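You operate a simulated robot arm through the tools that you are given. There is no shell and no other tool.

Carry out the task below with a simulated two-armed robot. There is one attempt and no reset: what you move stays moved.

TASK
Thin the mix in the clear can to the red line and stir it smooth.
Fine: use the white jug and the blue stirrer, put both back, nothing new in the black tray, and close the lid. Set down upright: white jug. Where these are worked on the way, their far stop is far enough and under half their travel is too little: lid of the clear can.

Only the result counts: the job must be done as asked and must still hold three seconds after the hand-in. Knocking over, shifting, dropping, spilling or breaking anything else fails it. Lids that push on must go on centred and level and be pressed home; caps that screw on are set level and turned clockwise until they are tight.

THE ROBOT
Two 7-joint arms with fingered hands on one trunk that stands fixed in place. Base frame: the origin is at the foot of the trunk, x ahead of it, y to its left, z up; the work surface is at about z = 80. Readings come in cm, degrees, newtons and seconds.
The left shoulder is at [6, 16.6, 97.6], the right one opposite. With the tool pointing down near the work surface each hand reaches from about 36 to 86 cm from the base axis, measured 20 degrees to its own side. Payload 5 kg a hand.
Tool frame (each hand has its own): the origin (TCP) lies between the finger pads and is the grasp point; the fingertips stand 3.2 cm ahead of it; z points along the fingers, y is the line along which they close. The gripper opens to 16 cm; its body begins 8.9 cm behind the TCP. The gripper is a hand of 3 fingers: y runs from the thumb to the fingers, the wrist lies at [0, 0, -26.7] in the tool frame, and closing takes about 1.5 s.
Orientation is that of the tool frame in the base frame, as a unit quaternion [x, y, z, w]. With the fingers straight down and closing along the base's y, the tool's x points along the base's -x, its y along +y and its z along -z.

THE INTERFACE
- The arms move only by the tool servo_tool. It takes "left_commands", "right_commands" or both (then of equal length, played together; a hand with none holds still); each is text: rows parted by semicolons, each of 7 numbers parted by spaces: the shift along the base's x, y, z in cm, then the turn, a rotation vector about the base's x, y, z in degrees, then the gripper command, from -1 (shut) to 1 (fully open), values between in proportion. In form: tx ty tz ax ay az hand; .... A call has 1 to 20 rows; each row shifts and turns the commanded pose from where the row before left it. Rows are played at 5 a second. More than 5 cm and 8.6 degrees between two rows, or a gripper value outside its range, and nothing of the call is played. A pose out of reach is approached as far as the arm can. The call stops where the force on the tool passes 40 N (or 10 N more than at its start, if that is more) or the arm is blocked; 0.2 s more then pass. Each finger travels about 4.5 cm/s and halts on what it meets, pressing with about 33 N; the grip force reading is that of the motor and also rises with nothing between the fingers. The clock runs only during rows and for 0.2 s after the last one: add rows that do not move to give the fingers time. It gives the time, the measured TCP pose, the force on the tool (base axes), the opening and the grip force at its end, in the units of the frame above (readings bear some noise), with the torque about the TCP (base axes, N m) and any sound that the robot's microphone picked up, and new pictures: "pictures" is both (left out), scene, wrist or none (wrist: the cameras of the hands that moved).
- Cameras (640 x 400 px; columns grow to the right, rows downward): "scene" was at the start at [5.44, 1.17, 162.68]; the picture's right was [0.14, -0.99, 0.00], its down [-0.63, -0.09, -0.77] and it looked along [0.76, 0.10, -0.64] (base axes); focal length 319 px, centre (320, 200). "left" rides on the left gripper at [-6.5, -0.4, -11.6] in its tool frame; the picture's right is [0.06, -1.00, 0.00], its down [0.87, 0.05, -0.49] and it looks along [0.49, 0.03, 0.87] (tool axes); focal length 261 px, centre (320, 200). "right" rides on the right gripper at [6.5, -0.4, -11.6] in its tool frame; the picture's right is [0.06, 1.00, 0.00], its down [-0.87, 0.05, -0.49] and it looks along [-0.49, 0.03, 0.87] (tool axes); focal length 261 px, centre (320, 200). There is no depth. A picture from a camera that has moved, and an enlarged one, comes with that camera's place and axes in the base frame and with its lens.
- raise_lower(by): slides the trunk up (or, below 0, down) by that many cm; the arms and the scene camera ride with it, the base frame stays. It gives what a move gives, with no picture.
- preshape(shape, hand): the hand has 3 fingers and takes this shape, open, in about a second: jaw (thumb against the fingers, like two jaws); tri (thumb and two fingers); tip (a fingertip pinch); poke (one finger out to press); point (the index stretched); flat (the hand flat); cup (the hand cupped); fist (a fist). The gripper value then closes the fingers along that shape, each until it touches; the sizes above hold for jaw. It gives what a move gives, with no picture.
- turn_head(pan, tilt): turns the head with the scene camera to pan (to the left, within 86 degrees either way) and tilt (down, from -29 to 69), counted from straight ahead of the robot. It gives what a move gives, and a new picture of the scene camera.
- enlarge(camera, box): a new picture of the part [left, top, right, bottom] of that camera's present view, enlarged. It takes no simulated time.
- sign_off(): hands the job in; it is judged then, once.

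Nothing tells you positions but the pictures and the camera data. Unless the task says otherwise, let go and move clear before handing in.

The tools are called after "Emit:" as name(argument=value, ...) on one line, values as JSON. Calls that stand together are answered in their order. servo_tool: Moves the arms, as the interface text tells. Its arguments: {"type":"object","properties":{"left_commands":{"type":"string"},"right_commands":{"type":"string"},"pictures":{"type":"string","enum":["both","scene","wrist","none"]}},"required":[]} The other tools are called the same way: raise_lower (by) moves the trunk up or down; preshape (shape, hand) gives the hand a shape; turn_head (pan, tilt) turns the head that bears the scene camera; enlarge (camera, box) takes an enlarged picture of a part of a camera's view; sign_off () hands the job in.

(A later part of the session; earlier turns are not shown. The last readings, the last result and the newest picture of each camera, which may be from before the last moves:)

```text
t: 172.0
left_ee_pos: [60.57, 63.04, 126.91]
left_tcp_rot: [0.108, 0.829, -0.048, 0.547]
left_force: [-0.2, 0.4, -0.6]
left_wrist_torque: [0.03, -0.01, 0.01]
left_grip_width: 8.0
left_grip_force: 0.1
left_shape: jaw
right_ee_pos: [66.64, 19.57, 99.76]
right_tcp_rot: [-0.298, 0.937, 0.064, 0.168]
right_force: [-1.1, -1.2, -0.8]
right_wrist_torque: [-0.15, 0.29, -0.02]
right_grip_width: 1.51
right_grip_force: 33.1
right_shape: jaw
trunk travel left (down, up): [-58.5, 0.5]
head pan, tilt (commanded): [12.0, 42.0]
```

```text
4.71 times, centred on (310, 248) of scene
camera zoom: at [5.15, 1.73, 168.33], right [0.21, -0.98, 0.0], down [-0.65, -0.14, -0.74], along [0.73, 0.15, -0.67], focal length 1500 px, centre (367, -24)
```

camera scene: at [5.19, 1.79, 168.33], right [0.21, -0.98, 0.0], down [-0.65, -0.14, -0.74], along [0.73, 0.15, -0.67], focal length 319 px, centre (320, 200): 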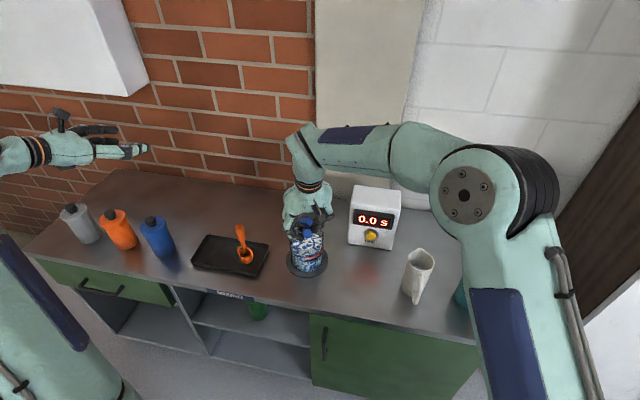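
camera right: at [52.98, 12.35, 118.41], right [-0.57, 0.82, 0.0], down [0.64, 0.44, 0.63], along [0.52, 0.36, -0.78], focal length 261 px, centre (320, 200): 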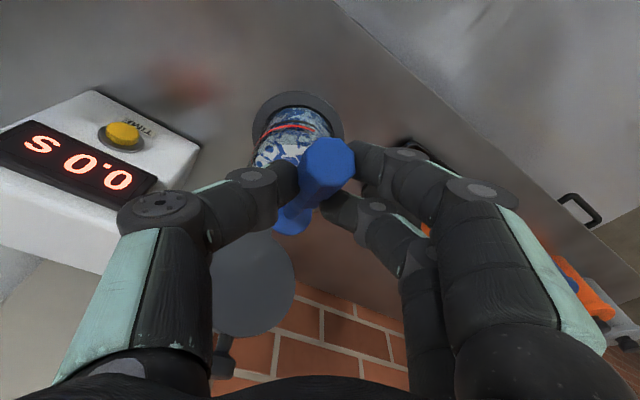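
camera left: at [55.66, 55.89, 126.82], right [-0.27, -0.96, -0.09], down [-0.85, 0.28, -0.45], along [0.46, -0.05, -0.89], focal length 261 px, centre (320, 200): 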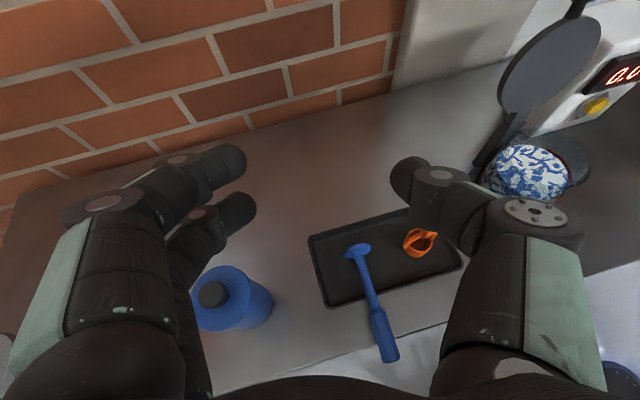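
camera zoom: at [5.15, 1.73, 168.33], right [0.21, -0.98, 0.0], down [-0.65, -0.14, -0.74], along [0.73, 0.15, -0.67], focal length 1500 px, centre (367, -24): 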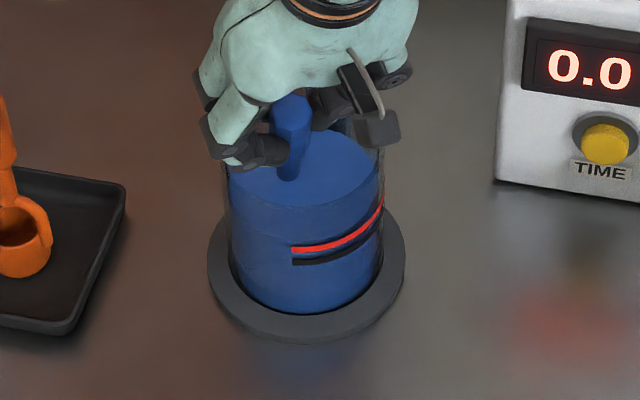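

The grip is slipping as intended: the stirrer is now about 72° while the hand is at 69° pitch, with low forces. I'll continue rotating the hand.

Emit:
servo_tool(right_commands="0.2 0 0 2.93 -3.74 0 -1; 0.2 0 0 2.93 -3.74 0 -1; 0.2 0 0 2.93 -3.74 0 -1; 0.2 0 0 2.93 -3.74 0 -1", pictures="none")

Emit:
enlarge(camera="right", box=[220, 70, 380, 270])

Emit:
enlarge(camera="scene", box=[275, 205, 345, 290])

```text
t: 173.0
left_ee_pos: [60.58, 63.32, 127.0]
left_tcp_rot: [0.107, 0.829, -0.047, 0.547]
left_force: [-0.4, -0.3, 0.4]
left_wrist_torque: [0.03, -0.03, -0.01]
left_grip_width: 8.0
left_grip_force: 0.0
left_shape: jaw
right_ee_pos: [67.49, 19.63, 99.69]
right_tcp_rot: [-0.286, 0.896, 0.119, 0.318]
right_force: [-4.1, -2.7, -1.1]
right_wrist_torque: [-0.33, 0.61, 0.0]
right_grip_width: 1.54
right_grip_force: 33.6
right_shape: jaw
trunk travel left (down, up): [-58.5, 0.5]
head pan, tilt (commanded): [12.0, 42.0]
```

```text
2.00 times, centred on (300, 170) of right
camera zoom: at [57.67, 11.83, 104.57], right [-0.63, 0.78, -0.01], down [0.27, 0.23, 0.93], along [0.73, 0.58, -0.36], focal length 521 px, centre (360, 260)
```

zoom: 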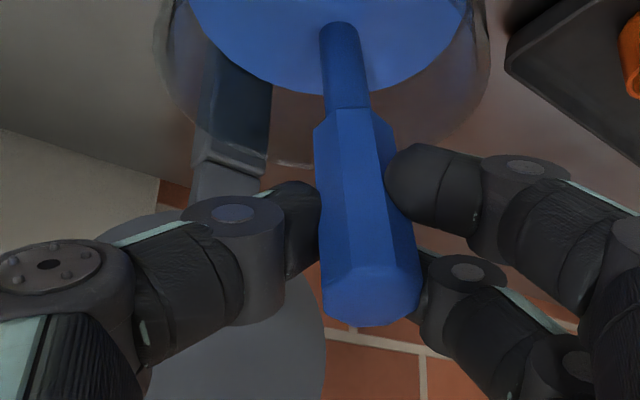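

```text
4.71 times, centred on (310, 248) of scene
camera zoom: at [5.12, 1.83, 168.33], right [0.21, -0.98, 0.0], down [-0.65, -0.14, -0.74], along [0.73, 0.15, -0.67], focal length 1500 px, centre (367, -24)
```

zoom: 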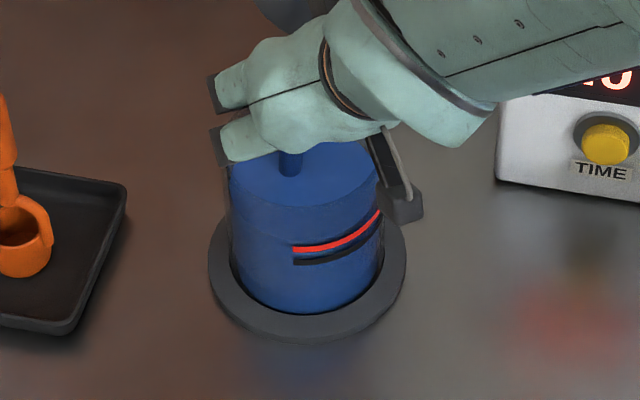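

Emit:
servo_tool(right_commands="0.25 0.03 0 2.5 -3.2 0 -1; 0.25 0.03 0 2.5 -3.2 0 -1; 0.25 0.03 0 2.5 -3.2 0 -1", pictures="none")

Emit:
enlarge(camera="right", box=[220, 70, 380, 270])

Emit:
enlarge(camera="scene", box=[275, 205, 345, 290])

```text
t: 173.8
left_ee_pos: [60.6, 63.09, 127.05]
left_tcp_rot: [0.107, 0.83, -0.046, 0.546]
left_force: [0.1, 0.0, -0.1]
left_wrist_torque: [-0.01, 0.0, -0.01]
left_grip_width: 7.98
left_grip_force: 0.1
left_shape: jaw
right_ee_pos: [68.15, 19.68, 99.82]
right_tcp_rot: [-0.273, 0.857, 0.153, 0.41]
right_force: [-6.1, -3.7, -0.5]
right_wrist_torque: [-0.41, 0.88, 0.06]
right_grip_width: 1.58
right_grip_force: 33.4
right_shape: jaw
trunk travel left (down, up): [-58.5, 0.5]
head pan, tilt (commanded): [12.0, 42.0]
```

```text
2.00 times, centred on (300, 170) of right
camera zoom: at [57.85, 11.44, 101.83], right [-0.62, 0.78, -0.01], down [0.11, 0.1, 0.99], along [0.77, 0.62, -0.15], focal length 521 px, centre (360, 260)
```

zoom: 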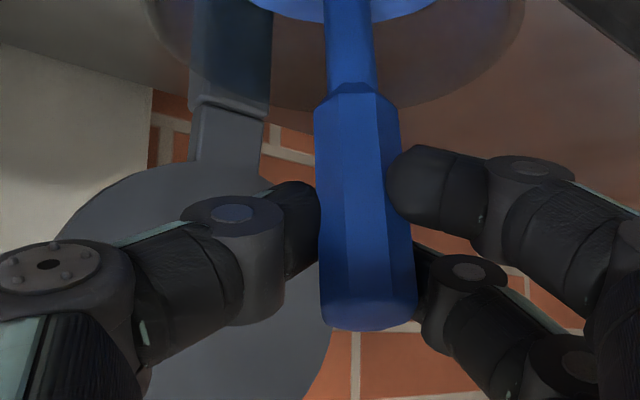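

```text
4.71 times, centred on (310, 248) of scene
camera zoom: at [5.12, 1.8, 168.34], right [0.21, -0.98, 0.0], down [-0.65, -0.14, -0.74], along [0.73, 0.15, -0.67], focal length 1500 px, centre (367, -24)
```

zoom: 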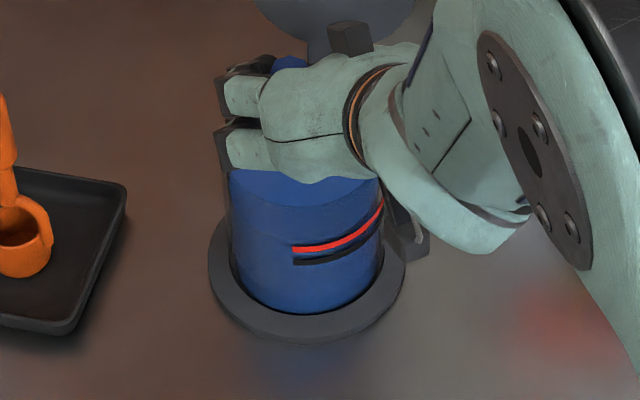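

The stirrer is nearly vertical with the hand at 38° pitch, which is the grip I wanted. I'll lift it straight up out of the mix and let it drain over the can.

Emit:
servo_tool(right_commands="-0.15 -0.1 0.8 0 0 0 -1; -0.15 -0.1 1 0 0 0 -1; -0.1 -0.1 1 0 0 0 -1; 0 0 1 0 0 0 -1; 0 0 1 0 0 0 -1; 0 0 1 0 0 0 -1; 0 0 1 0 0 0 -1; 0 0 1 0 0 0 -1; 0 0 1 0 0 0 -1; 0 0 1 0 0 0 -1; 0 0 0.8 0 0 0 -1; 0 0 0 0 0 0 -1", pictures="both")

Emit:
enlarge(camera="scene", box=[265, 170, 355, 290])

Emit:
enlarge(camera="right", box=[220, 0, 420, 250])

```text
t: 176.4
left_ee_pos: [60.57, 63.0, 126.98]
left_tcp_rot: [0.108, 0.83, -0.048, 0.546]
left_force: [0.2, -1.0, -0.4]
left_wrist_torque: [0.01, 0.02, -0.03]
left_grip_width: 7.99
left_grip_force: 0.1
left_shape: jaw
right_ee_pos: [67.85, 19.27, 110.43]
right_tcp_rot: [-0.274, 0.856, 0.153, 0.411]
right_force: [0.9, 0.9, -1.8]
right_wrist_torque: [-0.07, 0.07, 0.01]
right_grip_width: 1.49
right_grip_force: 32.7
right_shape: jaw
trunk travel left (down, up): [-58.5, 0.5]
head pan, tilt (commanded): [12.0, 42.0]
camera scene: at [5.2, 1.8, 168.33], right [0.21, -0.98, 0.0], down [-0.65, -0.14, -0.74], along [0.73, 0.15, -0.67], focal length 319 px, centre (320, 200)
camera right: at [57.53, 11.13, 112.44], right [-0.62, 0.78, -0.01], down [0.11, 0.1, 0.99], along [0.77, 0.62, -0.15], focal length 261 px, centre (320, 200)
```

scene: 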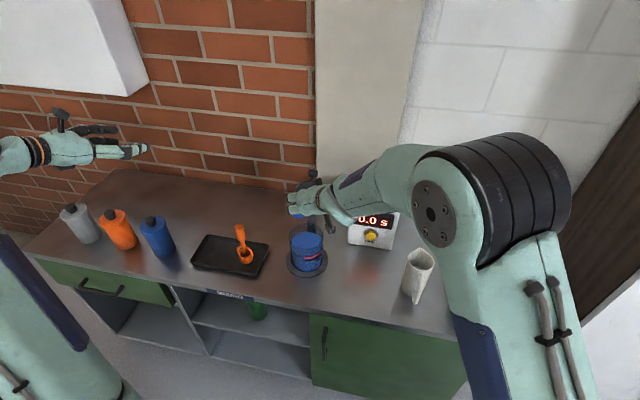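
right: 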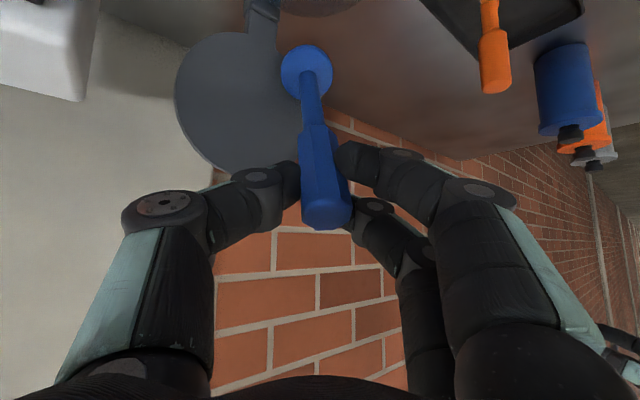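

```text
3.33 times, centred on (310, 230) of scene
camera zoom: at [5.2, 1.8, 168.33], right [0.21, -0.98, 0.0], down [-0.65, -0.14, -0.74], along [0.73, 0.15, -0.67], focal length 1062 px, centre (353, 100)
```

zoom: 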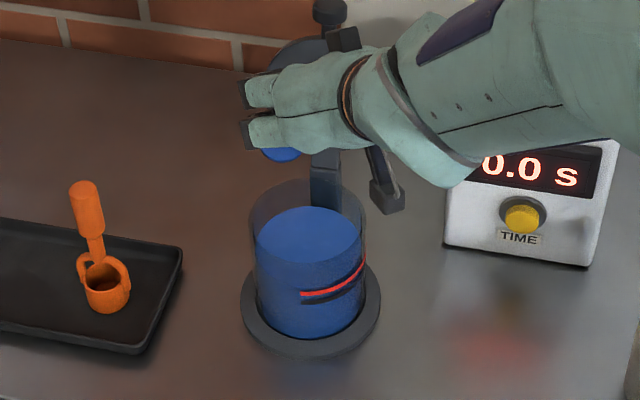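

```text
1.60 times, centred on (320, 125) of right
camera zoom: at [57.53, 11.13, 112.44], right [-0.62, 0.78, -0.01], down [0.11, 0.1, 0.99], along [0.77, 0.62, -0.15], focal length 417 px, centre (320, 320)
```

zoom: 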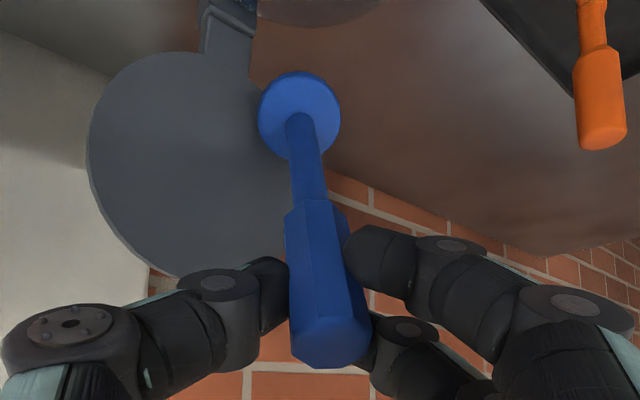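

The mix looks uniform with its level at the red line. Out of the can the stirrer sprang back to about 62°. I'll make it vertical over the near side of the can, lower it so the disc rests on the bottom, and regrip at a lower pitch there, with the can supporting it.

Emit:
servo_tool(right_commands="-0.24 -0.32 0.6 -4.33 5.5 0 -1; -0.24 -0.32 0.6 -4.33 5.5 0 -1; -0.24 -0.32 0.5 -4.33 5.5 0 -1; -0.24 -0.32 0.5 -4.33 5.5 0 -1; 0 0 0 0 0 0 -1", pictures="none")

Emit:
enlarge(camera="scene", box=[265, 170, 355, 290])

Emit:
enlarge(camera="right", box=[220, 0, 420, 250])

```text
t: 177.6
left_ee_pos: [60.64, 63.02, 126.95]
left_tcp_rot: [0.108, 0.829, -0.047, 0.547]
left_force: [0.3, -0.6, 0.1]
left_wrist_torque: [0.05, 0.02, 0.04]
left_grip_width: 7.99
left_grip_force: 0.1
left_shape: jaw
right_ee_pos: [66.77, 17.99, 112.49]
right_tcp_rot: [-0.298, 0.932, 0.072, 0.193]
right_force: [0.3, -0.3, -1.4]
right_wrist_torque: [0.02, -0.03, -0.03]
right_grip_width: 1.47
right_grip_force: 32.9
right_shape: jaw
trunk travel left (down, up): [-58.5, 0.5]
head pan, tilt (commanded): [12.0, 42.0]
```

```text
3.33 times, centred on (310, 230) of scene
camera zoom: at [5.16, 1.74, 168.34], right [0.21, -0.98, 0.0], down [-0.65, -0.14, -0.74], along [0.73, 0.15, -0.67], focal length 1062 px, centre (353, 100)
```

zoom: 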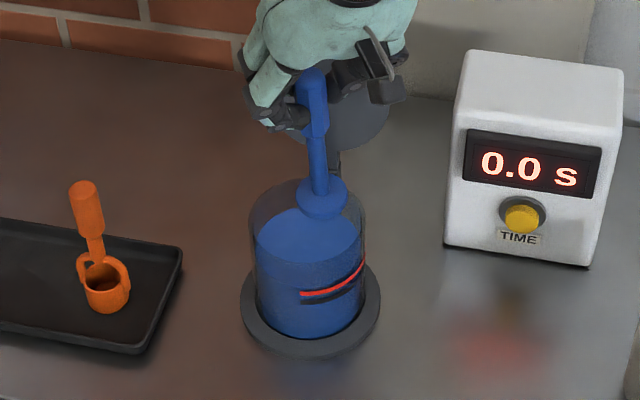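

```text
1.60 times, centred on (320, 125) of right
camera zoom: at [58.5, 11.39, 120.61], right [-0.63, 0.78, -0.01], down [0.46, 0.38, 0.8], along [0.63, 0.5, -0.6], focal length 417 px, centre (320, 320)
```

zoom: 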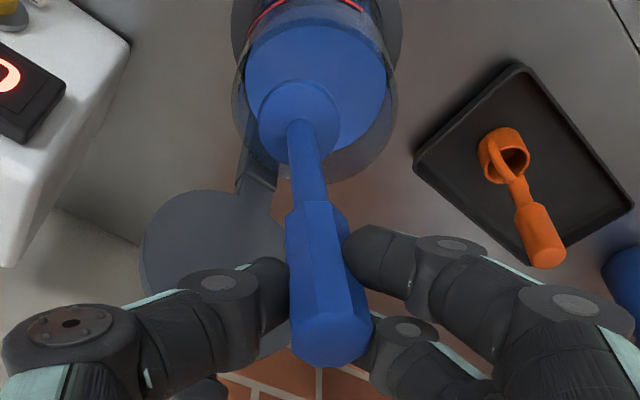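

Emit:
servo_tool(right_commands="-0.6 0.25 0 0 0 0 -1; -0.6 0.25 -0.5 0 0 0 -1; 0 0 -1.5 0 0 0 -1; 0 0 -1.5 0 0 0 -1; 0 0 -1.5 0 0 0 -1; 0 0 -1.5 0 0 0 -1; 0 0 -1.5 0 0 0 -1; 0 0 -1.5 0 0 0 -1; 0 0 -1.5 0 0 0 -1; 0 0 -1 0 0 0 -1; 0 0 -0.8 0 0 0 -1; 0 0 0 0 0 0 -1", pictures="none")

Emit:
enlarge(camera="scene", box=[265, 170, 355, 290])

Emit:
enlarge(camera="right", box=[220, 0, 420, 250])

```text
t: 180.2
left_ee_pos: [60.48, 63.08, 127.09]
left_tcp_rot: [0.107, 0.829, -0.047, 0.547]
left_force: [0.3, 1.2, -0.3]
left_wrist_torque: [0.02, 0.04, -0.01]
left_grip_width: 8.0
left_grip_force: 0.1
left_shape: jaw
right_ee_pos: [65.55, 18.49, 99.72]
right_tcp_rot: [-0.298, 0.932, 0.072, 0.194]
right_force: [0.0, 0.5, -1.5]
right_wrist_torque: [0.02, 0.02, -0.01]
right_grip_width: 1.48
right_grip_force: 33.2
right_shape: jaw
trunk travel left (down, up): [-58.5, 0.5]
head pan, tilt (commanded): [12.0, 42.0]
```

```text
3.33 times, centred on (310, 230) of scene
camera zoom: at [5.18, 1.78, 168.33], right [0.21, -0.98, 0.0], down [-0.65, -0.14, -0.74], along [0.73, 0.15, -0.67], focal length 1062 px, centre (353, 100)
```

zoom: 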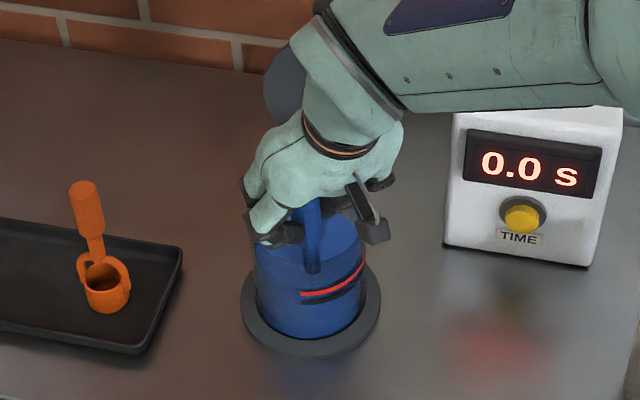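

```text
1.60 times, centred on (320, 125) of right
camera zoom: at [57.28, 11.92, 107.77], right [-0.63, 0.78, -0.01], down [0.46, 0.38, 0.8], along [0.63, 0.5, -0.6], focal length 417 px, centre (320, 320)
```

zoom: 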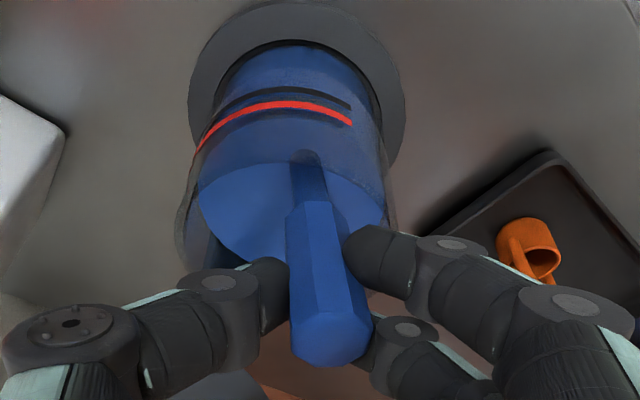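

Emit:
servo_tool(right_commands="0 0 -0.5 0 0 0 -1; 0 0 -0.5 0 0 0 -1; 0 0 -0.5 0 0 0 -1; 0 0 0 0 0 0 -1", pictures="none")

```text
t: 181.2
left_ee_pos: [60.47, 63.03, 126.93]
left_tcp_rot: [0.108, 0.829, -0.047, 0.547]
left_force: [-0.2, 0.7, 0.7]
left_wrist_torque: [0.0, -0.01, 0.02]
left_grip_width: 7.99
left_grip_force: 0.1
left_shape: jaw
right_ee_pos: [65.7, 18.51, 98.22]
right_tcp_rot: [-0.298, 0.932, 0.072, 0.193]
right_force: [0.9, -0.2, -2.3]
right_wrist_torque: [-0.01, 0.01, -0.04]
right_grip_width: 1.49
right_grip_force: 32.6
right_shape: jaw
trunk travel left (down, up): [-58.5, 0.5]
head pan, tilt (commanded): [12.0, 42.0]
```

Emit:
servo_tool(right_commands="0 0 -0.4 0 0 0 -1; 0 0 -0.4 0 0 0 -1; 0 0 0 0 0 0 -1", pictures="none")

Emit:
enlarge(camera="right", box=[220, 0, 420, 250])

```text
t: 182.0
left_ee_pos: [60.58, 63.09, 127.0]
left_tcp_rot: [0.107, 0.829, -0.046, 0.547]
left_force: [-0.8, 0.4, -0.1]
left_wrist_torque: [0.0, 0.0, 0.01]
left_grip_width: 8.0
left_grip_force: 0.0
left_shape: jaw
right_ee_pos: [65.59, 18.53, 97.48]
right_tcp_rot: [-0.298, 0.932, 0.072, 0.194]
right_force: [0.4, 0.4, -1.0]
right_wrist_torque: [-0.01, 0.01, 0.0]
right_grip_width: 1.48
right_grip_force: 33.1
right_shape: jaw
trunk travel left (down, up): [-58.5, 0.5]
head pan, tilt (commanded): [12.0, 42.0]
```

```text
1.60 times, centred on (320, 125) of right
camera zoom: at [57.3, 11.88, 105.43], right [-0.63, 0.78, -0.01], down [0.46, 0.38, 0.8], along [0.63, 0.5, -0.6], focal length 417 px, centre (320, 320)
```

zoom: 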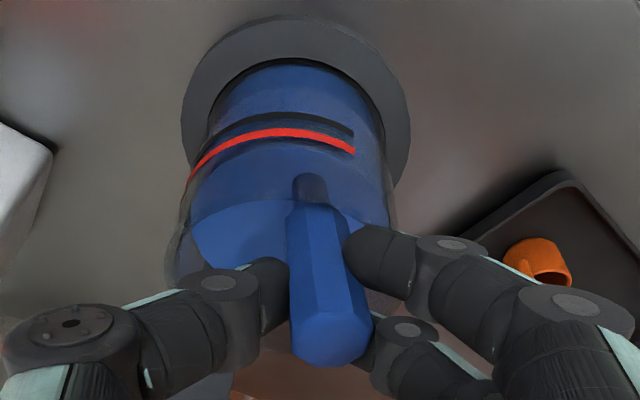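

The stirrer is just above the can bottom. I'll open the fingers a little so it settles and leans on the rim within them.

Emit:
servo_tool(right_commands="0 0 0 0 0 0 -0.75; 0 0 0 0 0 0 -0.65; 0 0 0 0 0 0 -0.55; 0 0 0 0 0 0 -0.45; 0 0 0 0 0 0 -0.45; 0 0 0 0 0 0 -0.45", pictures="none")

Emit:
enlarge(camera="right", box=[220, 0, 420, 250])

Emit:
enlarge(camera="scene", box=[265, 170, 355, 290])

```text
t: 183.4
left_ee_pos: [60.57, 63.15, 126.89]
left_tcp_rot: [0.108, 0.829, -0.047, 0.547]
left_force: [0.6, -0.4, 0.3]
left_wrist_torque: [0.02, 0.01, 0.01]
left_grip_width: 8.01
left_grip_force: 0.0
left_shape: jaw
right_ee_pos: [65.6, 18.44, 97.4]
right_tcp_rot: [-0.297, 0.932, 0.072, 0.193]
right_force: [-0.6, -0.4, -0.7]
right_wrist_torque: [-0.04, -0.01, 0.01]
right_grip_width: 4.32
right_grip_force: 0.1
right_shape: jaw
trunk travel left (down, up): [-58.5, 0.5]
head pan, tilt (commanded): [12.0, 42.0]
```

```text
1.60 times, centred on (320, 125) of right
camera zoom: at [57.29, 11.89, 105.44], right [-0.63, 0.78, -0.01], down [0.46, 0.38, 0.8], along [0.63, 0.5, -0.6], focal length 417 px, centre (320, 320)
```

zoom: 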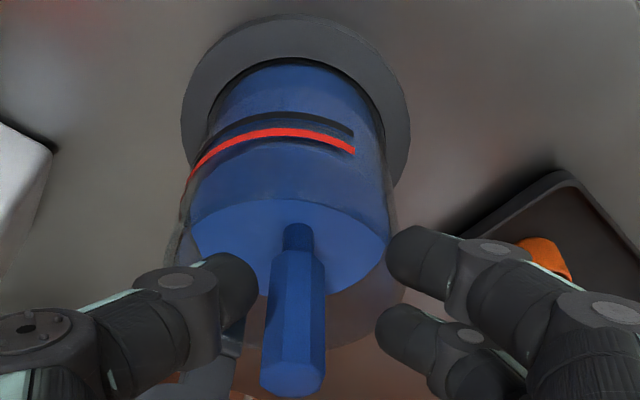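

```text
3.33 times, centred on (310, 230) of scene
camera zoom: at [5.18, 1.78, 168.33], right [0.21, -0.98, 0.0], down [-0.65, -0.14, -0.74], along [0.73, 0.15, -0.67], focal length 1062 px, centre (353, 100)
```

zoom: 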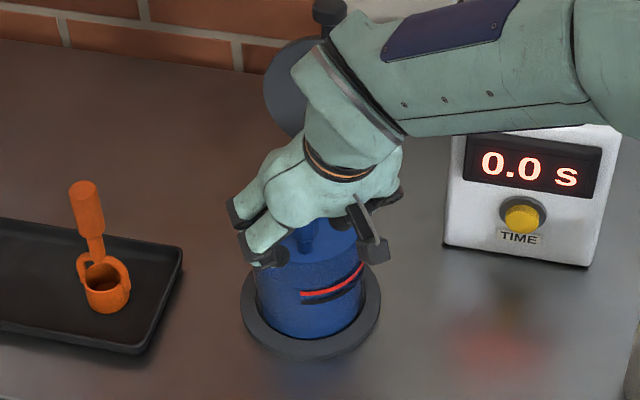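

The stirrer now stands upright by itself in the middle of the can at about (69.1, 19.9), top at z≈97.6. That suits the left hand, which reached the tray spot with the same grip earlier. I'll open the right hand wide and back it away.

Emit:
servo_tool(right_commands="0 0 0 0 0 0 -0.2; 0 0 0 0 0 0 0.1; 0 0 0 0 0 0 0.3; 0 0 0 0 0 0 0.3; -0.8 -0.6 0.5 0 0 0 0.3; -0.8 -0.6 1 0 0 0 0.3; -0.8 -0.6 1.5 0 0 0 0.3; -0.8 -0.6 2 0 0 0 0.3; -1 -0.8 2 0 0 0 0.3; -1 -0.8 2 0 0 0 0.3; -1 -2 2 0 0 0 0.3; -1 -3 2 0 0 0 0.3; -1 -3 1 0 0 0 0.3", pictures="both")

Emit:
enlarge(camera="scene", box=[265, 170, 355, 290])

```text
t: 186.2
left_ee_pos: [60.53, 62.92, 127.05]
left_tcp_rot: [0.108, 0.829, -0.047, 0.546]
left_force: [-0.2, -0.1, 0.4]
left_wrist_torque: [0.01, 0.0, -0.01]
left_grip_width: 8.03
left_grip_force: 0.1
left_shape: jaw
right_ee_pos: [57.45, 6.56, 111.47]
right_tcp_rot: [-0.298, 0.932, 0.072, 0.194]
right_force: [-0.2, -0.2, -0.3]
right_wrist_torque: [-0.01, -0.02, 0.0]
right_grip_width: 10.37
right_grip_force: 0.2
right_shape: jaw
trunk travel left (down, up): [-58.5, 0.5]
head pan, tilt (commanded): [12.0, 42.0]
camera scene: at [5.12, 1.66, 168.34], right [0.21, -0.98, 0.0], down [-0.65, -0.14, -0.74], along [0.73, 0.15, -0.67], focal length 319 px, centre (320, 200)
camera right: at [49.12, -0.12, 119.48], right [-0.63, 0.78, -0.01], down [0.46, 0.38, 0.8], along [0.63, 0.5, -0.6], focal length 261 px, centre (320, 200)
```

scene: 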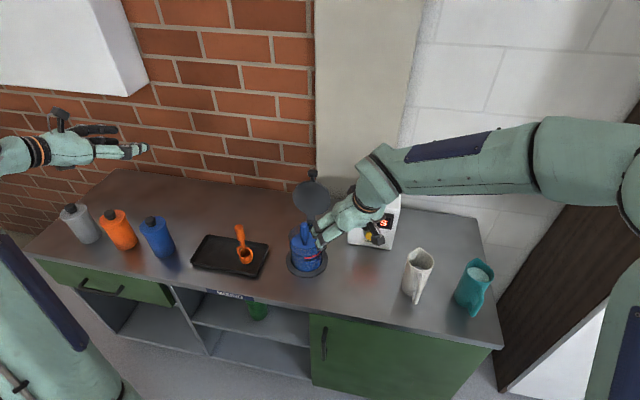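
right: 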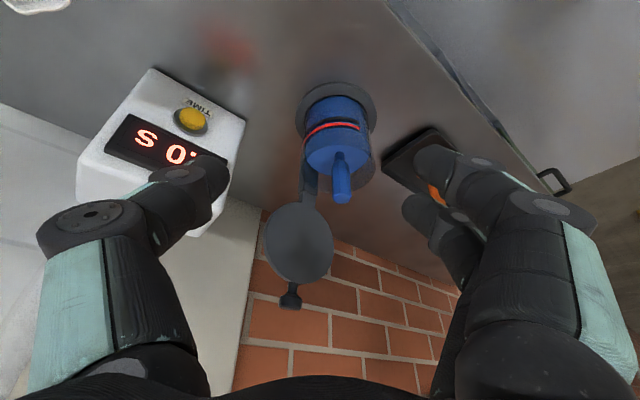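

```text
3.33 times, centred on (310, 230) of scene
camera zoom: at [5.12, 1.66, 168.34], right [0.21, -0.98, 0.0], down [-0.65, -0.14, -0.74], along [0.73, 0.15, -0.67], focal length 1062 px, centre (353, 100)
```

zoom: 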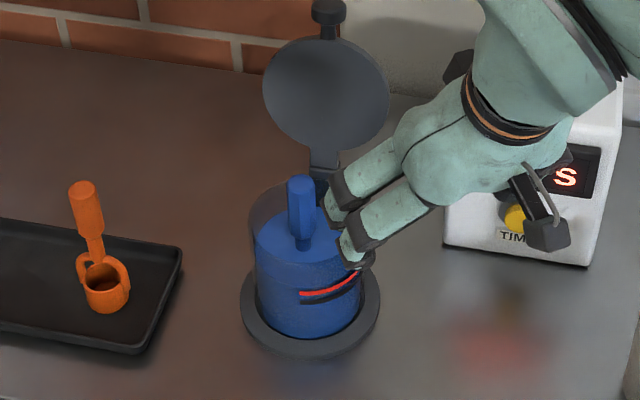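

The stirrer stands freely in the can. I'll clear the right hand away and bring the left hand over toward it.

Emit:
servo_tool(right_commands="-0.5 -3.5 1 0 0 0 0.3; -0.5 -3.5 1 0 0 0 0.3; -0.5 -3.5 1 0 0 0 0.3; -0.5 -3.5 1 0 0 0 0.3; -0.5 -3.5 1 0 0 0 0.3; -0.5 -3 1 0 0 0 0.3; 0 -2 1 0 0 0 0.3; 0 0 0 0 0 0 0.3; 0 0 0 0 0 0 0.3; 0 0 0 0 0 0 0.3", left_commands="0 -3 -0.5 0 0 -1.5 -0.3; 0 -3.8 -1 0 0 -1.8 -0.3; 0 -3.8 -1 0 0 -1.8 -0.3; 0 -3.8 -1 0 0 -1.8 -0.3; 0 -3.8 -1 0 0 -1.8 -0.3; 0 -3.8 -1 0 0 -1.8 -0.3; 0 -3.8 -1 0 0 -1.8 -0.3; 0 -3.8 -1 0 0 -1.8 -0.3; 0 -3.8 -1 0 0 -1.8 -0.3; 0 -3.8 -1 0 0 -1.8 -0.3", pictures="both")

```text
t: 188.4
left_ee_pos: [60.6, 25.83, 117.45]
left_tcp_rot: [0.234, 0.803, -0.13, 0.533]
left_force: [1.1, -0.4, 0.2]
left_wrist_torque: [0.0, -0.01, -0.02]
left_grip_width: 5.63
left_grip_force: 0.0
left_shape: jaw
right_ee_pos: [54.48, -16.0, 118.39]
right_tcp_rot: [-0.298, 0.932, 0.072, 0.193]
right_force: [-0.4, -0.4, -0.3]
right_wrist_torque: [0.0, 0.03, 0.02]
right_grip_width: 10.35
right_grip_force: 0.0
right_shape: jaw
trunk travel left (down, up): [-58.5, 0.5]
head pan, tilt (commanded): [12.0, 42.0]
camera scene: at [5.22, 1.7, 168.33], right [0.21, -0.98, 0.0], down [-0.65, -0.14, -0.74], along [0.73, 0.15, -0.67], focal length 319 px, centre (320, 200)
camera right: at [46.18, -22.69, 126.41], right [-0.63, 0.78, -0.01], down [0.46, 0.38, 0.8], along [0.63, 0.5, -0.6], focal length 261 px, centre (320, 200)
camera left: at [53.2, 29.29, 128.07], right [-0.53, -0.84, -0.1], down [-0.64, 0.48, -0.6], along [0.55, -0.26, -0.8], focal length 261 px, centre (320, 200)
```

scene: 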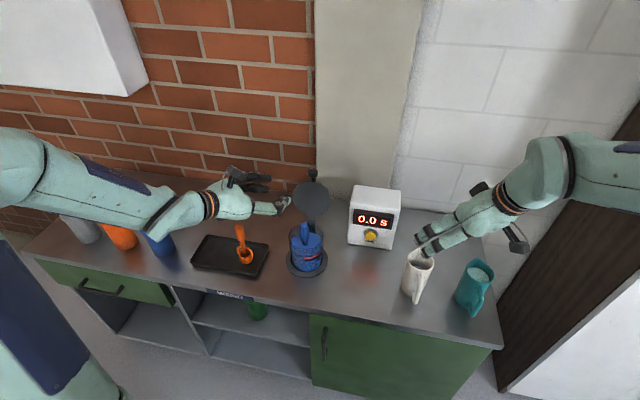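
right: 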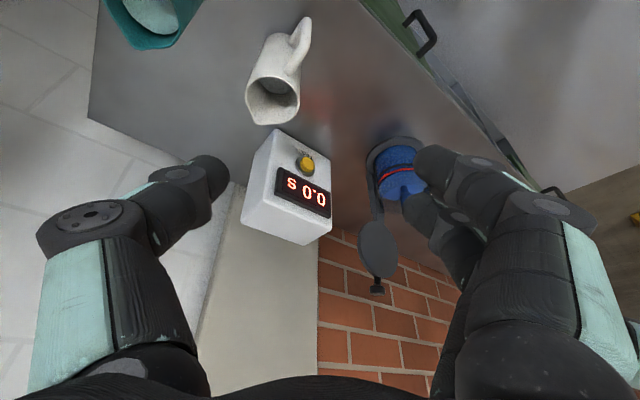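
left: 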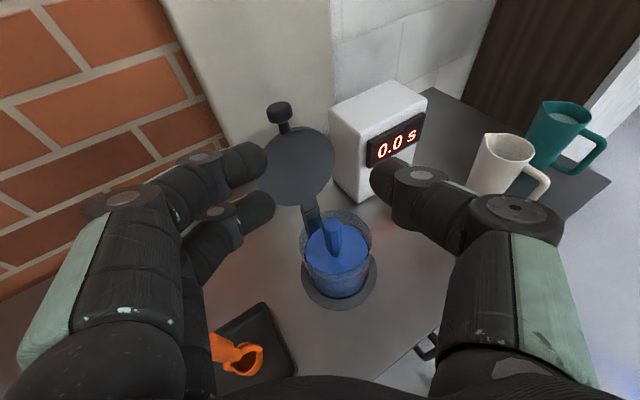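

Emit:
enlarge(camera="left", box=[280, 180, 400, 320])

```text
2.86 times, centred on (340, 250) of left
camera zoom: at [53.2, 29.29, 128.07], right [-0.53, -0.84, -0.1], down [-0.64, 0.48, -0.6], along [0.55, -0.26, -0.8], focal length 745 px, centre (263, 57)
```

zoom: 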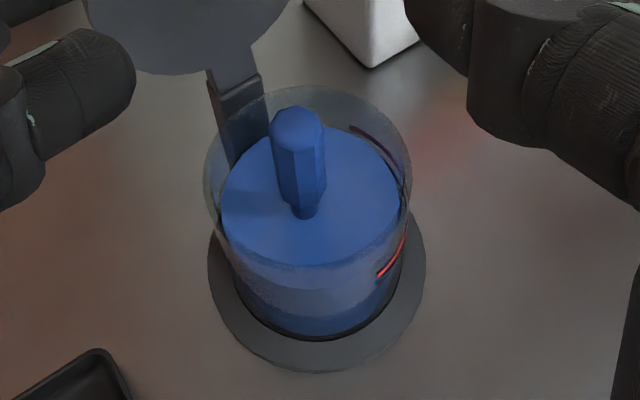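

Emit:
servo_tool(left_commands="0.2 -0.1 -2.5 0 0 0 -0.3; 0.2 -0.1 -2.5 0 0 0 -0.3; 0.2 -0.1 -2.5 0 0 0 -0.3; 0.1 -0.1 -2.5 0 0 0 -0.3; 0.1 -0.1 -2.5 0 0 0 -0.3; 0.1 -0.1 -2.5 0 0 0 -0.3; 0.1 -0.2 -2.5 0 0 0 -0.3; 0.1 -0.2 -2.5 0 0 0 -0.3; 0 0 0 0 0 0 -0.3", pictures="both")

Emit:
enlarge(camera="scene", box=[245, 180, 355, 290])

```text
t: 190.4
left_ee_pos: [61.68, 24.91, 97.24]
left_tcp_rot: [0.234, 0.802, -0.13, 0.533]
left_force: [0.6, -0.3, 0.5]
left_wrist_torque: [0.0, 0.02, 0.06]
left_grip_width: 5.61
left_grip_force: 0.1
left_shape: jaw
right_ee_pos: [54.45, -16.07, 118.42]
right_tcp_rot: [-0.297, 0.932, 0.072, 0.195]
right_force: [0.7, -0.1, -0.9]
right_wrist_torque: [0.0, 0.0, 0.0]
right_grip_width: 10.38
right_grip_force: 0.2
right_shape: jaw
trunk travel left (down, up): [-58.5, 0.5]
head pan, tilt (commanded): [12.0, 42.0]
camera scene: at [5.15, 1.7, 168.34], right [0.21, -0.98, 0.0], down [-0.65, -0.14, -0.74], along [0.73, 0.15, -0.67], focal length 319 px, centre (320, 200)
camera left: at [54.25, 28.33, 107.93], right [-0.53, -0.84, -0.1], down [-0.64, 0.48, -0.6], along [0.55, -0.26, -0.79], focal length 261 px, centre (320, 200)
```

scene: 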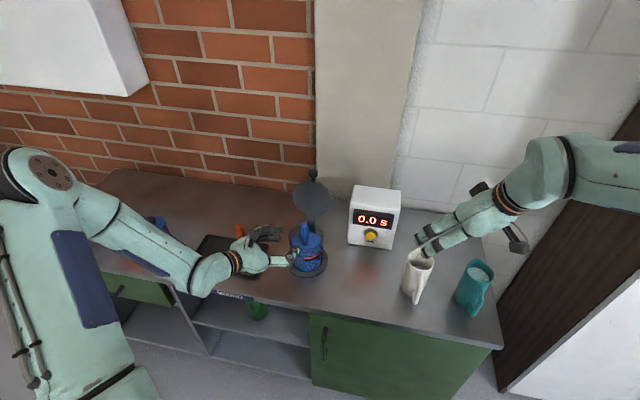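
left: 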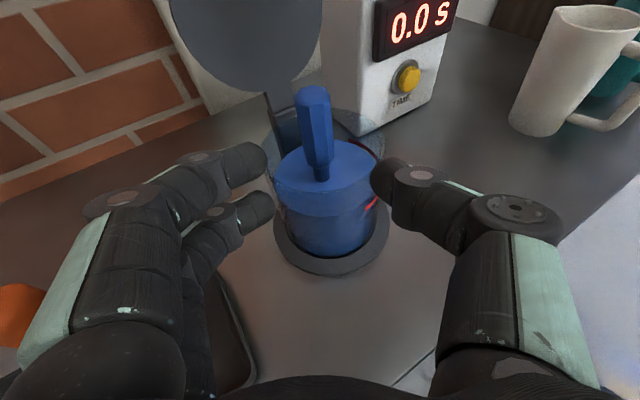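

```text
3.64 times, centred on (300, 235) of scene
camera zoom: at [5.15, 1.7, 168.34], right [0.21, -0.98, 0.0], down [-0.65, -0.14, -0.74], along [0.73, 0.15, -0.67], focal length 1159 px, centre (393, 73)
```

zoom: 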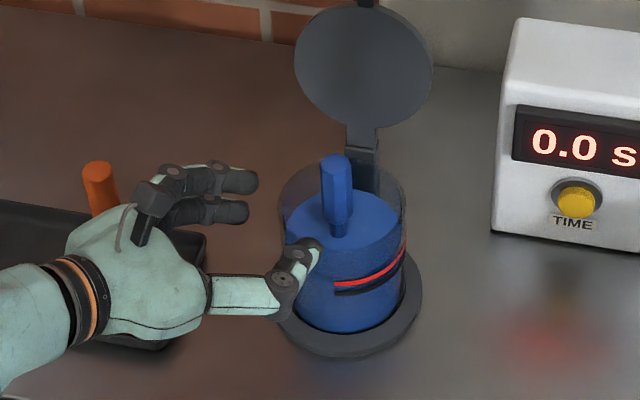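

Emit:
servo_tool(left_commands="1.35 -0.82 0.07 0 0 0 -0.3; 1.35 -0.82 0.07 0 0 0 -0.3; 1.35 -0.82 0.07 0 0 0 -0.3; 1.35 -0.82 0.07 0 0 0 -0.3; 0 0 0 0 0 0 -0.3", pictures="wrist")

Emit:
enlarge(camera="scene", box=[255, 190, 345, 280])

```text
t: 191.6
left_ee_pos: [67.09, 21.68, 97.63]
left_tcp_rot: [0.234, 0.802, -0.131, 0.534]
left_force: [-0.4, 0.3, -0.5]
left_wrist_torque: [-0.01, 0.01, -0.01]
left_grip_width: 5.63
left_grip_force: 0.0
left_shape: jaw
right_ee_pos: [54.43, -16.01, 118.4]
right_tcp_rot: [-0.298, 0.932, 0.072, 0.194]
right_force: [-1.2, 0.2, 0.5]
right_wrist_torque: [0.01, -0.03, 0.02]
right_grip_width: 10.37
right_grip_force: 0.0
right_shape: jaw
trunk travel left (down, up): [-58.5, 0.5]
head pan, tilt (commanded): [12.0, 42.0]
camera left: at [59.67, 25.13, 108.27], right [-0.53, -0.84, -0.1], down [-0.64, 0.48, -0.6], along [0.55, -0.26, -0.79], focal length 261 px, centre (320, 200)
```

left: 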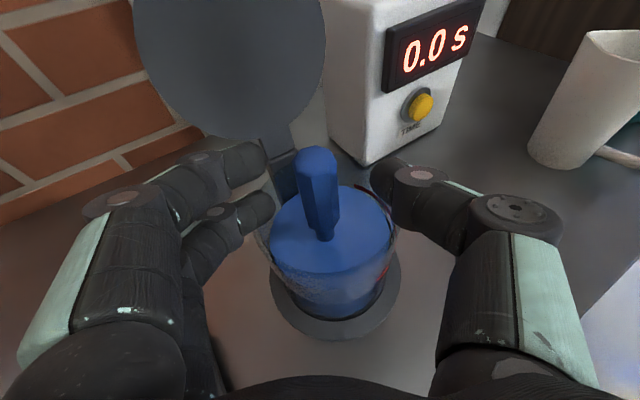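

```text
4.44 times, centred on (300, 235) of scene
camera zoom: at [5.16, 1.75, 168.34], right [0.21, -0.98, 0.0], down [-0.65, -0.14, -0.74], along [0.73, 0.15, -0.67], focal length 1417 px, centre (409, 44)
```

zoom: 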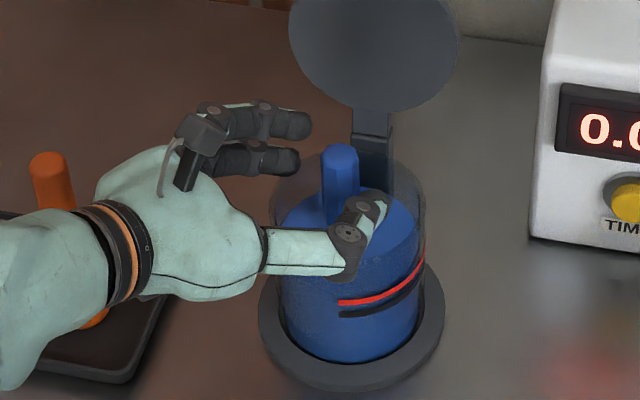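

The handle is right between the left fingertips. I'm closing on it now.

Emit:
servo_tool(left_commands="0 0 0 0 0 0 -0.5; 0 0 0 0 0 0 -0.7; 0 0 0 0 0 0 -0.85; 0 0 0 0 0 0 -1; 0 0 0 0 0 0 -1; 0 0 0 0 0 0 -1; 0 0 0 0 0 0 -1", pictures="wrist")

Emit:
enlarge(camera="scene", box=[255, 190, 345, 280])

```text
t: 193.2
left_ee_pos: [67.11, 21.76, 97.67]
left_tcp_rot: [0.234, 0.803, -0.131, 0.533]
left_force: [-0.4, 0.0, 1.2]
left_wrist_torque: [0.15, -0.05, -0.01]
left_grip_width: 0.83
left_grip_force: 32.9
left_shape: jaw
right_ee_pos: [54.57, -16.04, 118.46]
right_tcp_rot: [-0.298, 0.932, 0.072, 0.193]
right_force: [0.8, -0.2, -0.8]
right_wrist_torque: [-0.02, -0.01, 0.01]
right_grip_width: 10.34
right_grip_force: 0.0
right_shape: jaw
trunk travel left (down, up): [-58.5, 0.5]
head pan, tilt (commanded): [12.0, 42.0]
camera left: at [59.66, 25.14, 108.26], right [-0.53, -0.84, -0.1], down [-0.64, 0.48, -0.6], along [0.55, -0.26, -0.79], focal length 261 px, centre (320, 200)
```

left: 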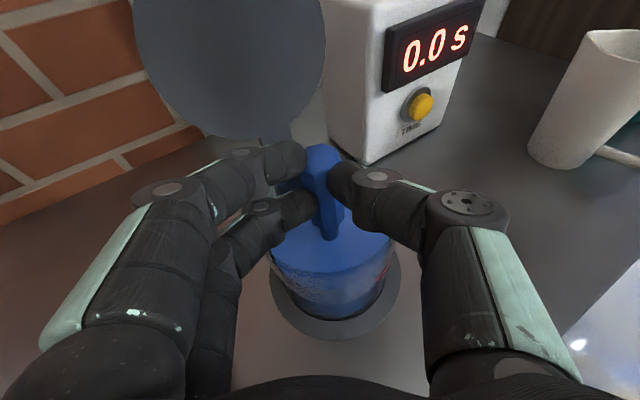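

```text
4.44 times, centred on (300, 235) of scene
camera zoom: at [5.17, 1.76, 168.33], right [0.21, -0.98, 0.0], down [-0.65, -0.14, -0.74], along [0.73, 0.15, -0.67], focal length 1417 px, centre (409, 44)
```

zoom: 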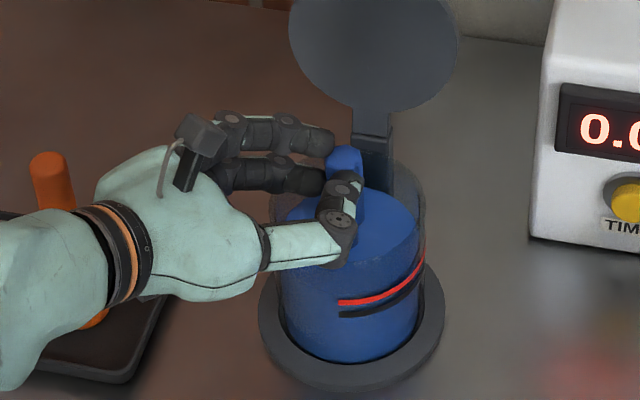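

Emit:
servo_tool(left_commands="0 0 0.4 0 0 0 -1; 0 0 0.4 0 0 0 -1; 0 0 0.4 0 0 0 -1; 0 0 0 0 0 0 -1", pictures="wrist")

Emit:
enlarge(camera="left", box=[250, 120, 410, 280])

Emit:
enlarge(camera="scene", box=[255, 190, 345, 280])

```text
t: 194.2
left_ee_pos: [67.1, 21.58, 98.86]
left_tcp_rot: [0.234, 0.803, -0.131, 0.533]
left_force: [-0.1, 0.6, 0.5]
left_wrist_torque: [0.0, 0.0, -0.03]
left_grip_width: 0.37
left_grip_force: 33.0
left_shape: jaw
right_ee_pos: [54.54, -16.03, 118.46]
right_tcp_rot: [-0.298, 0.932, 0.072, 0.193]
right_force: [0.0, -0.8, 0.4]
right_wrist_torque: [0.01, -0.03, 0.02]
right_grip_width: 10.35
right_grip_force: 0.1
right_shape: jaw
trunk travel left (down, up): [-58.5, 0.5]
head pan, tilt (commanded): [12.0, 42.0]
camera left: at [59.68, 25.05, 109.51], right [-0.53, -0.84, -0.1], down [-0.64, 0.48, -0.6], along [0.55, -0.26, -0.8], focal length 261 px, centre (320, 200)
```

left: 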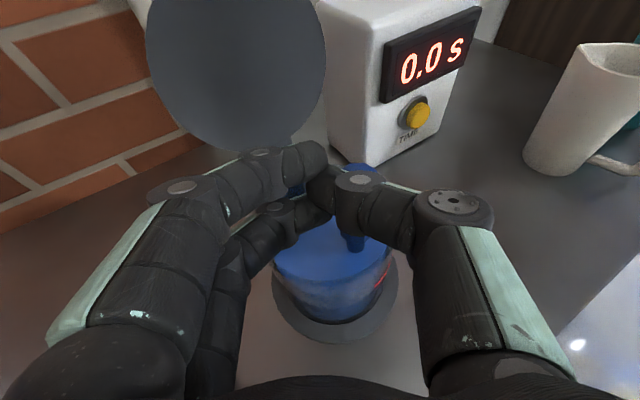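

```text
2.50 times, centred on (330, 200) of left
camera zoom: at [59.68, 25.05, 109.51], right [-0.53, -0.84, -0.1], down [-0.64, 0.48, -0.6], along [0.55, -0.26, -0.8], focal length 652 px, centre (295, 200)
```

zoom: 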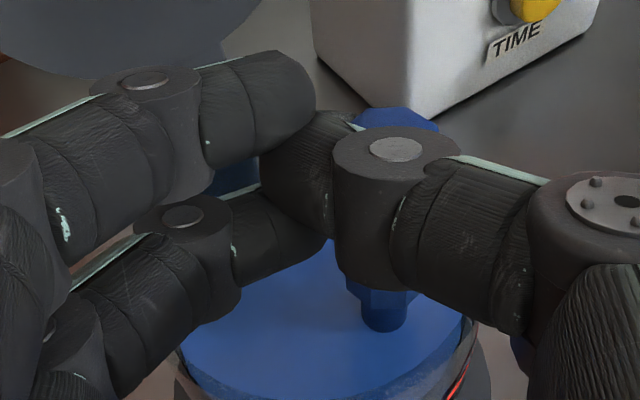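

```text
4.44 times, centred on (300, 235) of scene
camera zoom: at [5.18, 1.76, 168.33], right [0.21, -0.98, 0.0], down [-0.65, -0.14, -0.74], along [0.73, 0.15, -0.67], focal length 1417 px, centre (409, 44)
```

zoom: 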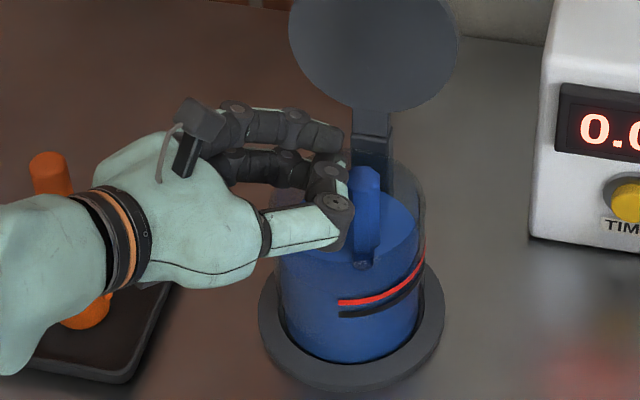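

The handle was squeezed forward out of the fingertips, so it was farther ahead than I estimated. The stirrer still stands in the can. I'll back off, reopen and measure again.

Emit:
servo_tool(left_commands="-1.2 0.7 0 0 0 0 -1; -1.3 0.75 0 0 0 0 -1; -1.3 0.75 0 0 0 0 -0.7; -1.3 0.75 0 0 0 0 -0.4; 0 0 0 0 0 0 -0.3; 0 0 0 0 0 0 -0.3", pictures="wrist")

Emit:
enlarge(camera="left", box=[240, 60, 420, 260])

Emit:
enlarge(camera="scene", box=[265, 190, 345, 280])

Emit:
enlarge(camera="right", box=[330, 110, 460, 260])

```text
t: 195.6
left_ee_pos: [62.0, 24.58, 98.89]
left_tcp_rot: [0.234, 0.803, -0.13, 0.532]
left_force: [-0.1, -0.3, -0.3]
left_wrist_torque: [0.01, 0.04, 0.01]
left_grip_width: 5.53
left_grip_force: 0.0
left_shape: jaw
right_ee_pos: [54.49, -16.1, 118.46]
right_tcp_rot: [-0.298, 0.932, 0.072, 0.194]
right_force: [-0.4, 0.6, 0.4]
right_wrist_torque: [0.0, -0.04, 0.02]
right_grip_width: 10.35
right_grip_force: 0.1
right_shape: jaw
trunk travel left (down, up): [-58.5, 0.5]
head pan, tilt (commanded): [12.0, 42.0]
camera left: at [54.58, 27.97, 109.5], right [-0.53, -0.84, -0.1], down [-0.64, 0.48, -0.6], along [0.55, -0.26, -0.79], focal length 261 px, centre (320, 200)
```

left: 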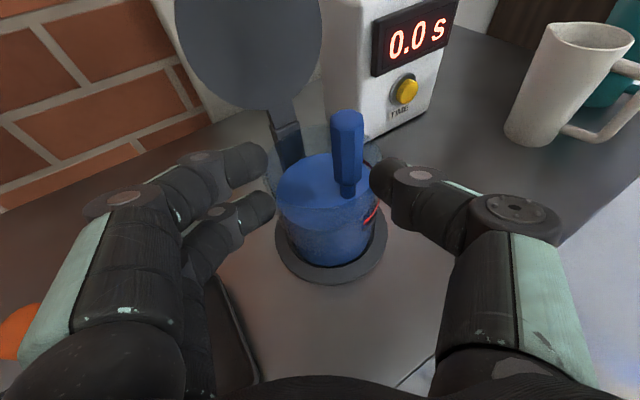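

```text
2.00 times, centred on (330, 160) of left
camera zoom: at [54.58, 27.97, 109.5], right [-0.53, -0.84, -0.1], down [-0.64, 0.48, -0.6], along [0.55, -0.26, -0.79], focal length 521 px, centre (300, 280)
```

zoom: 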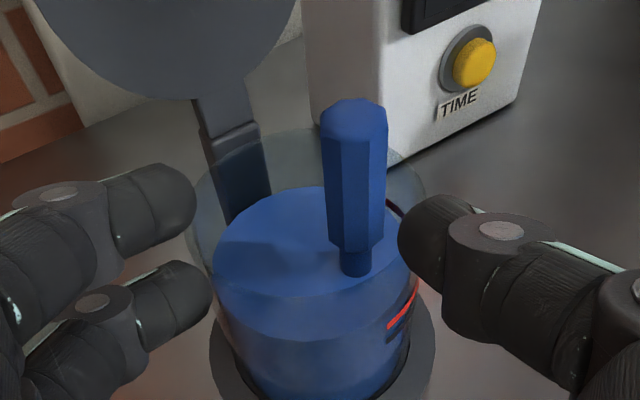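

```text
4.44 times, centred on (305, 235) of scene
camera zoom: at [5.16, 1.77, 168.33], right [0.21, -0.98, 0.0], down [-0.65, -0.14, -0.74], along [0.73, 0.15, -0.67], focal length 1417 px, centre (387, 44)
```

zoom: 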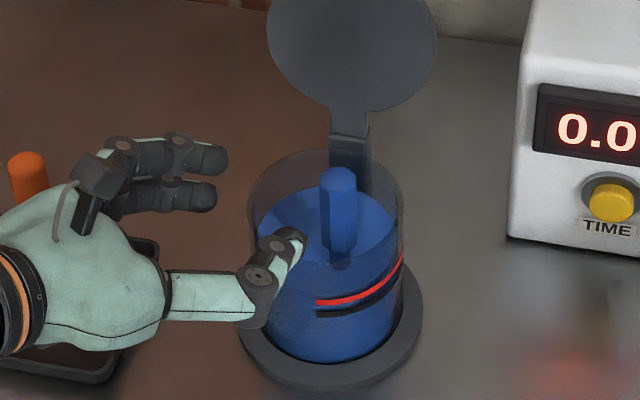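

```text
2.67 times, centred on (395, 185) of right
camera zoom: at [46.14, -22.63, 126.44], right [-0.63, 0.78, -0.01], down [0.46, 0.38, 0.8], along [0.63, 0.5, -0.6], focal length 695 px, centre (120, 240)
```

zoom: 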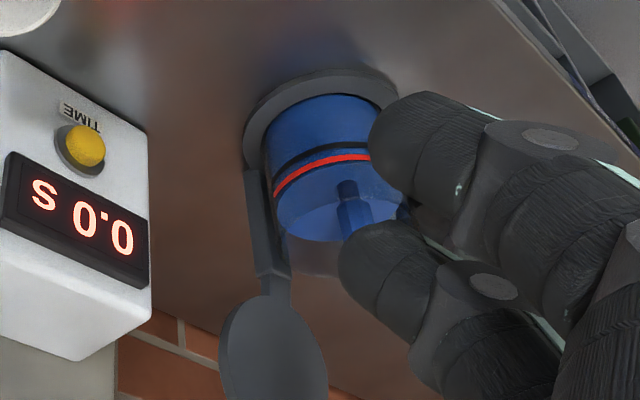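

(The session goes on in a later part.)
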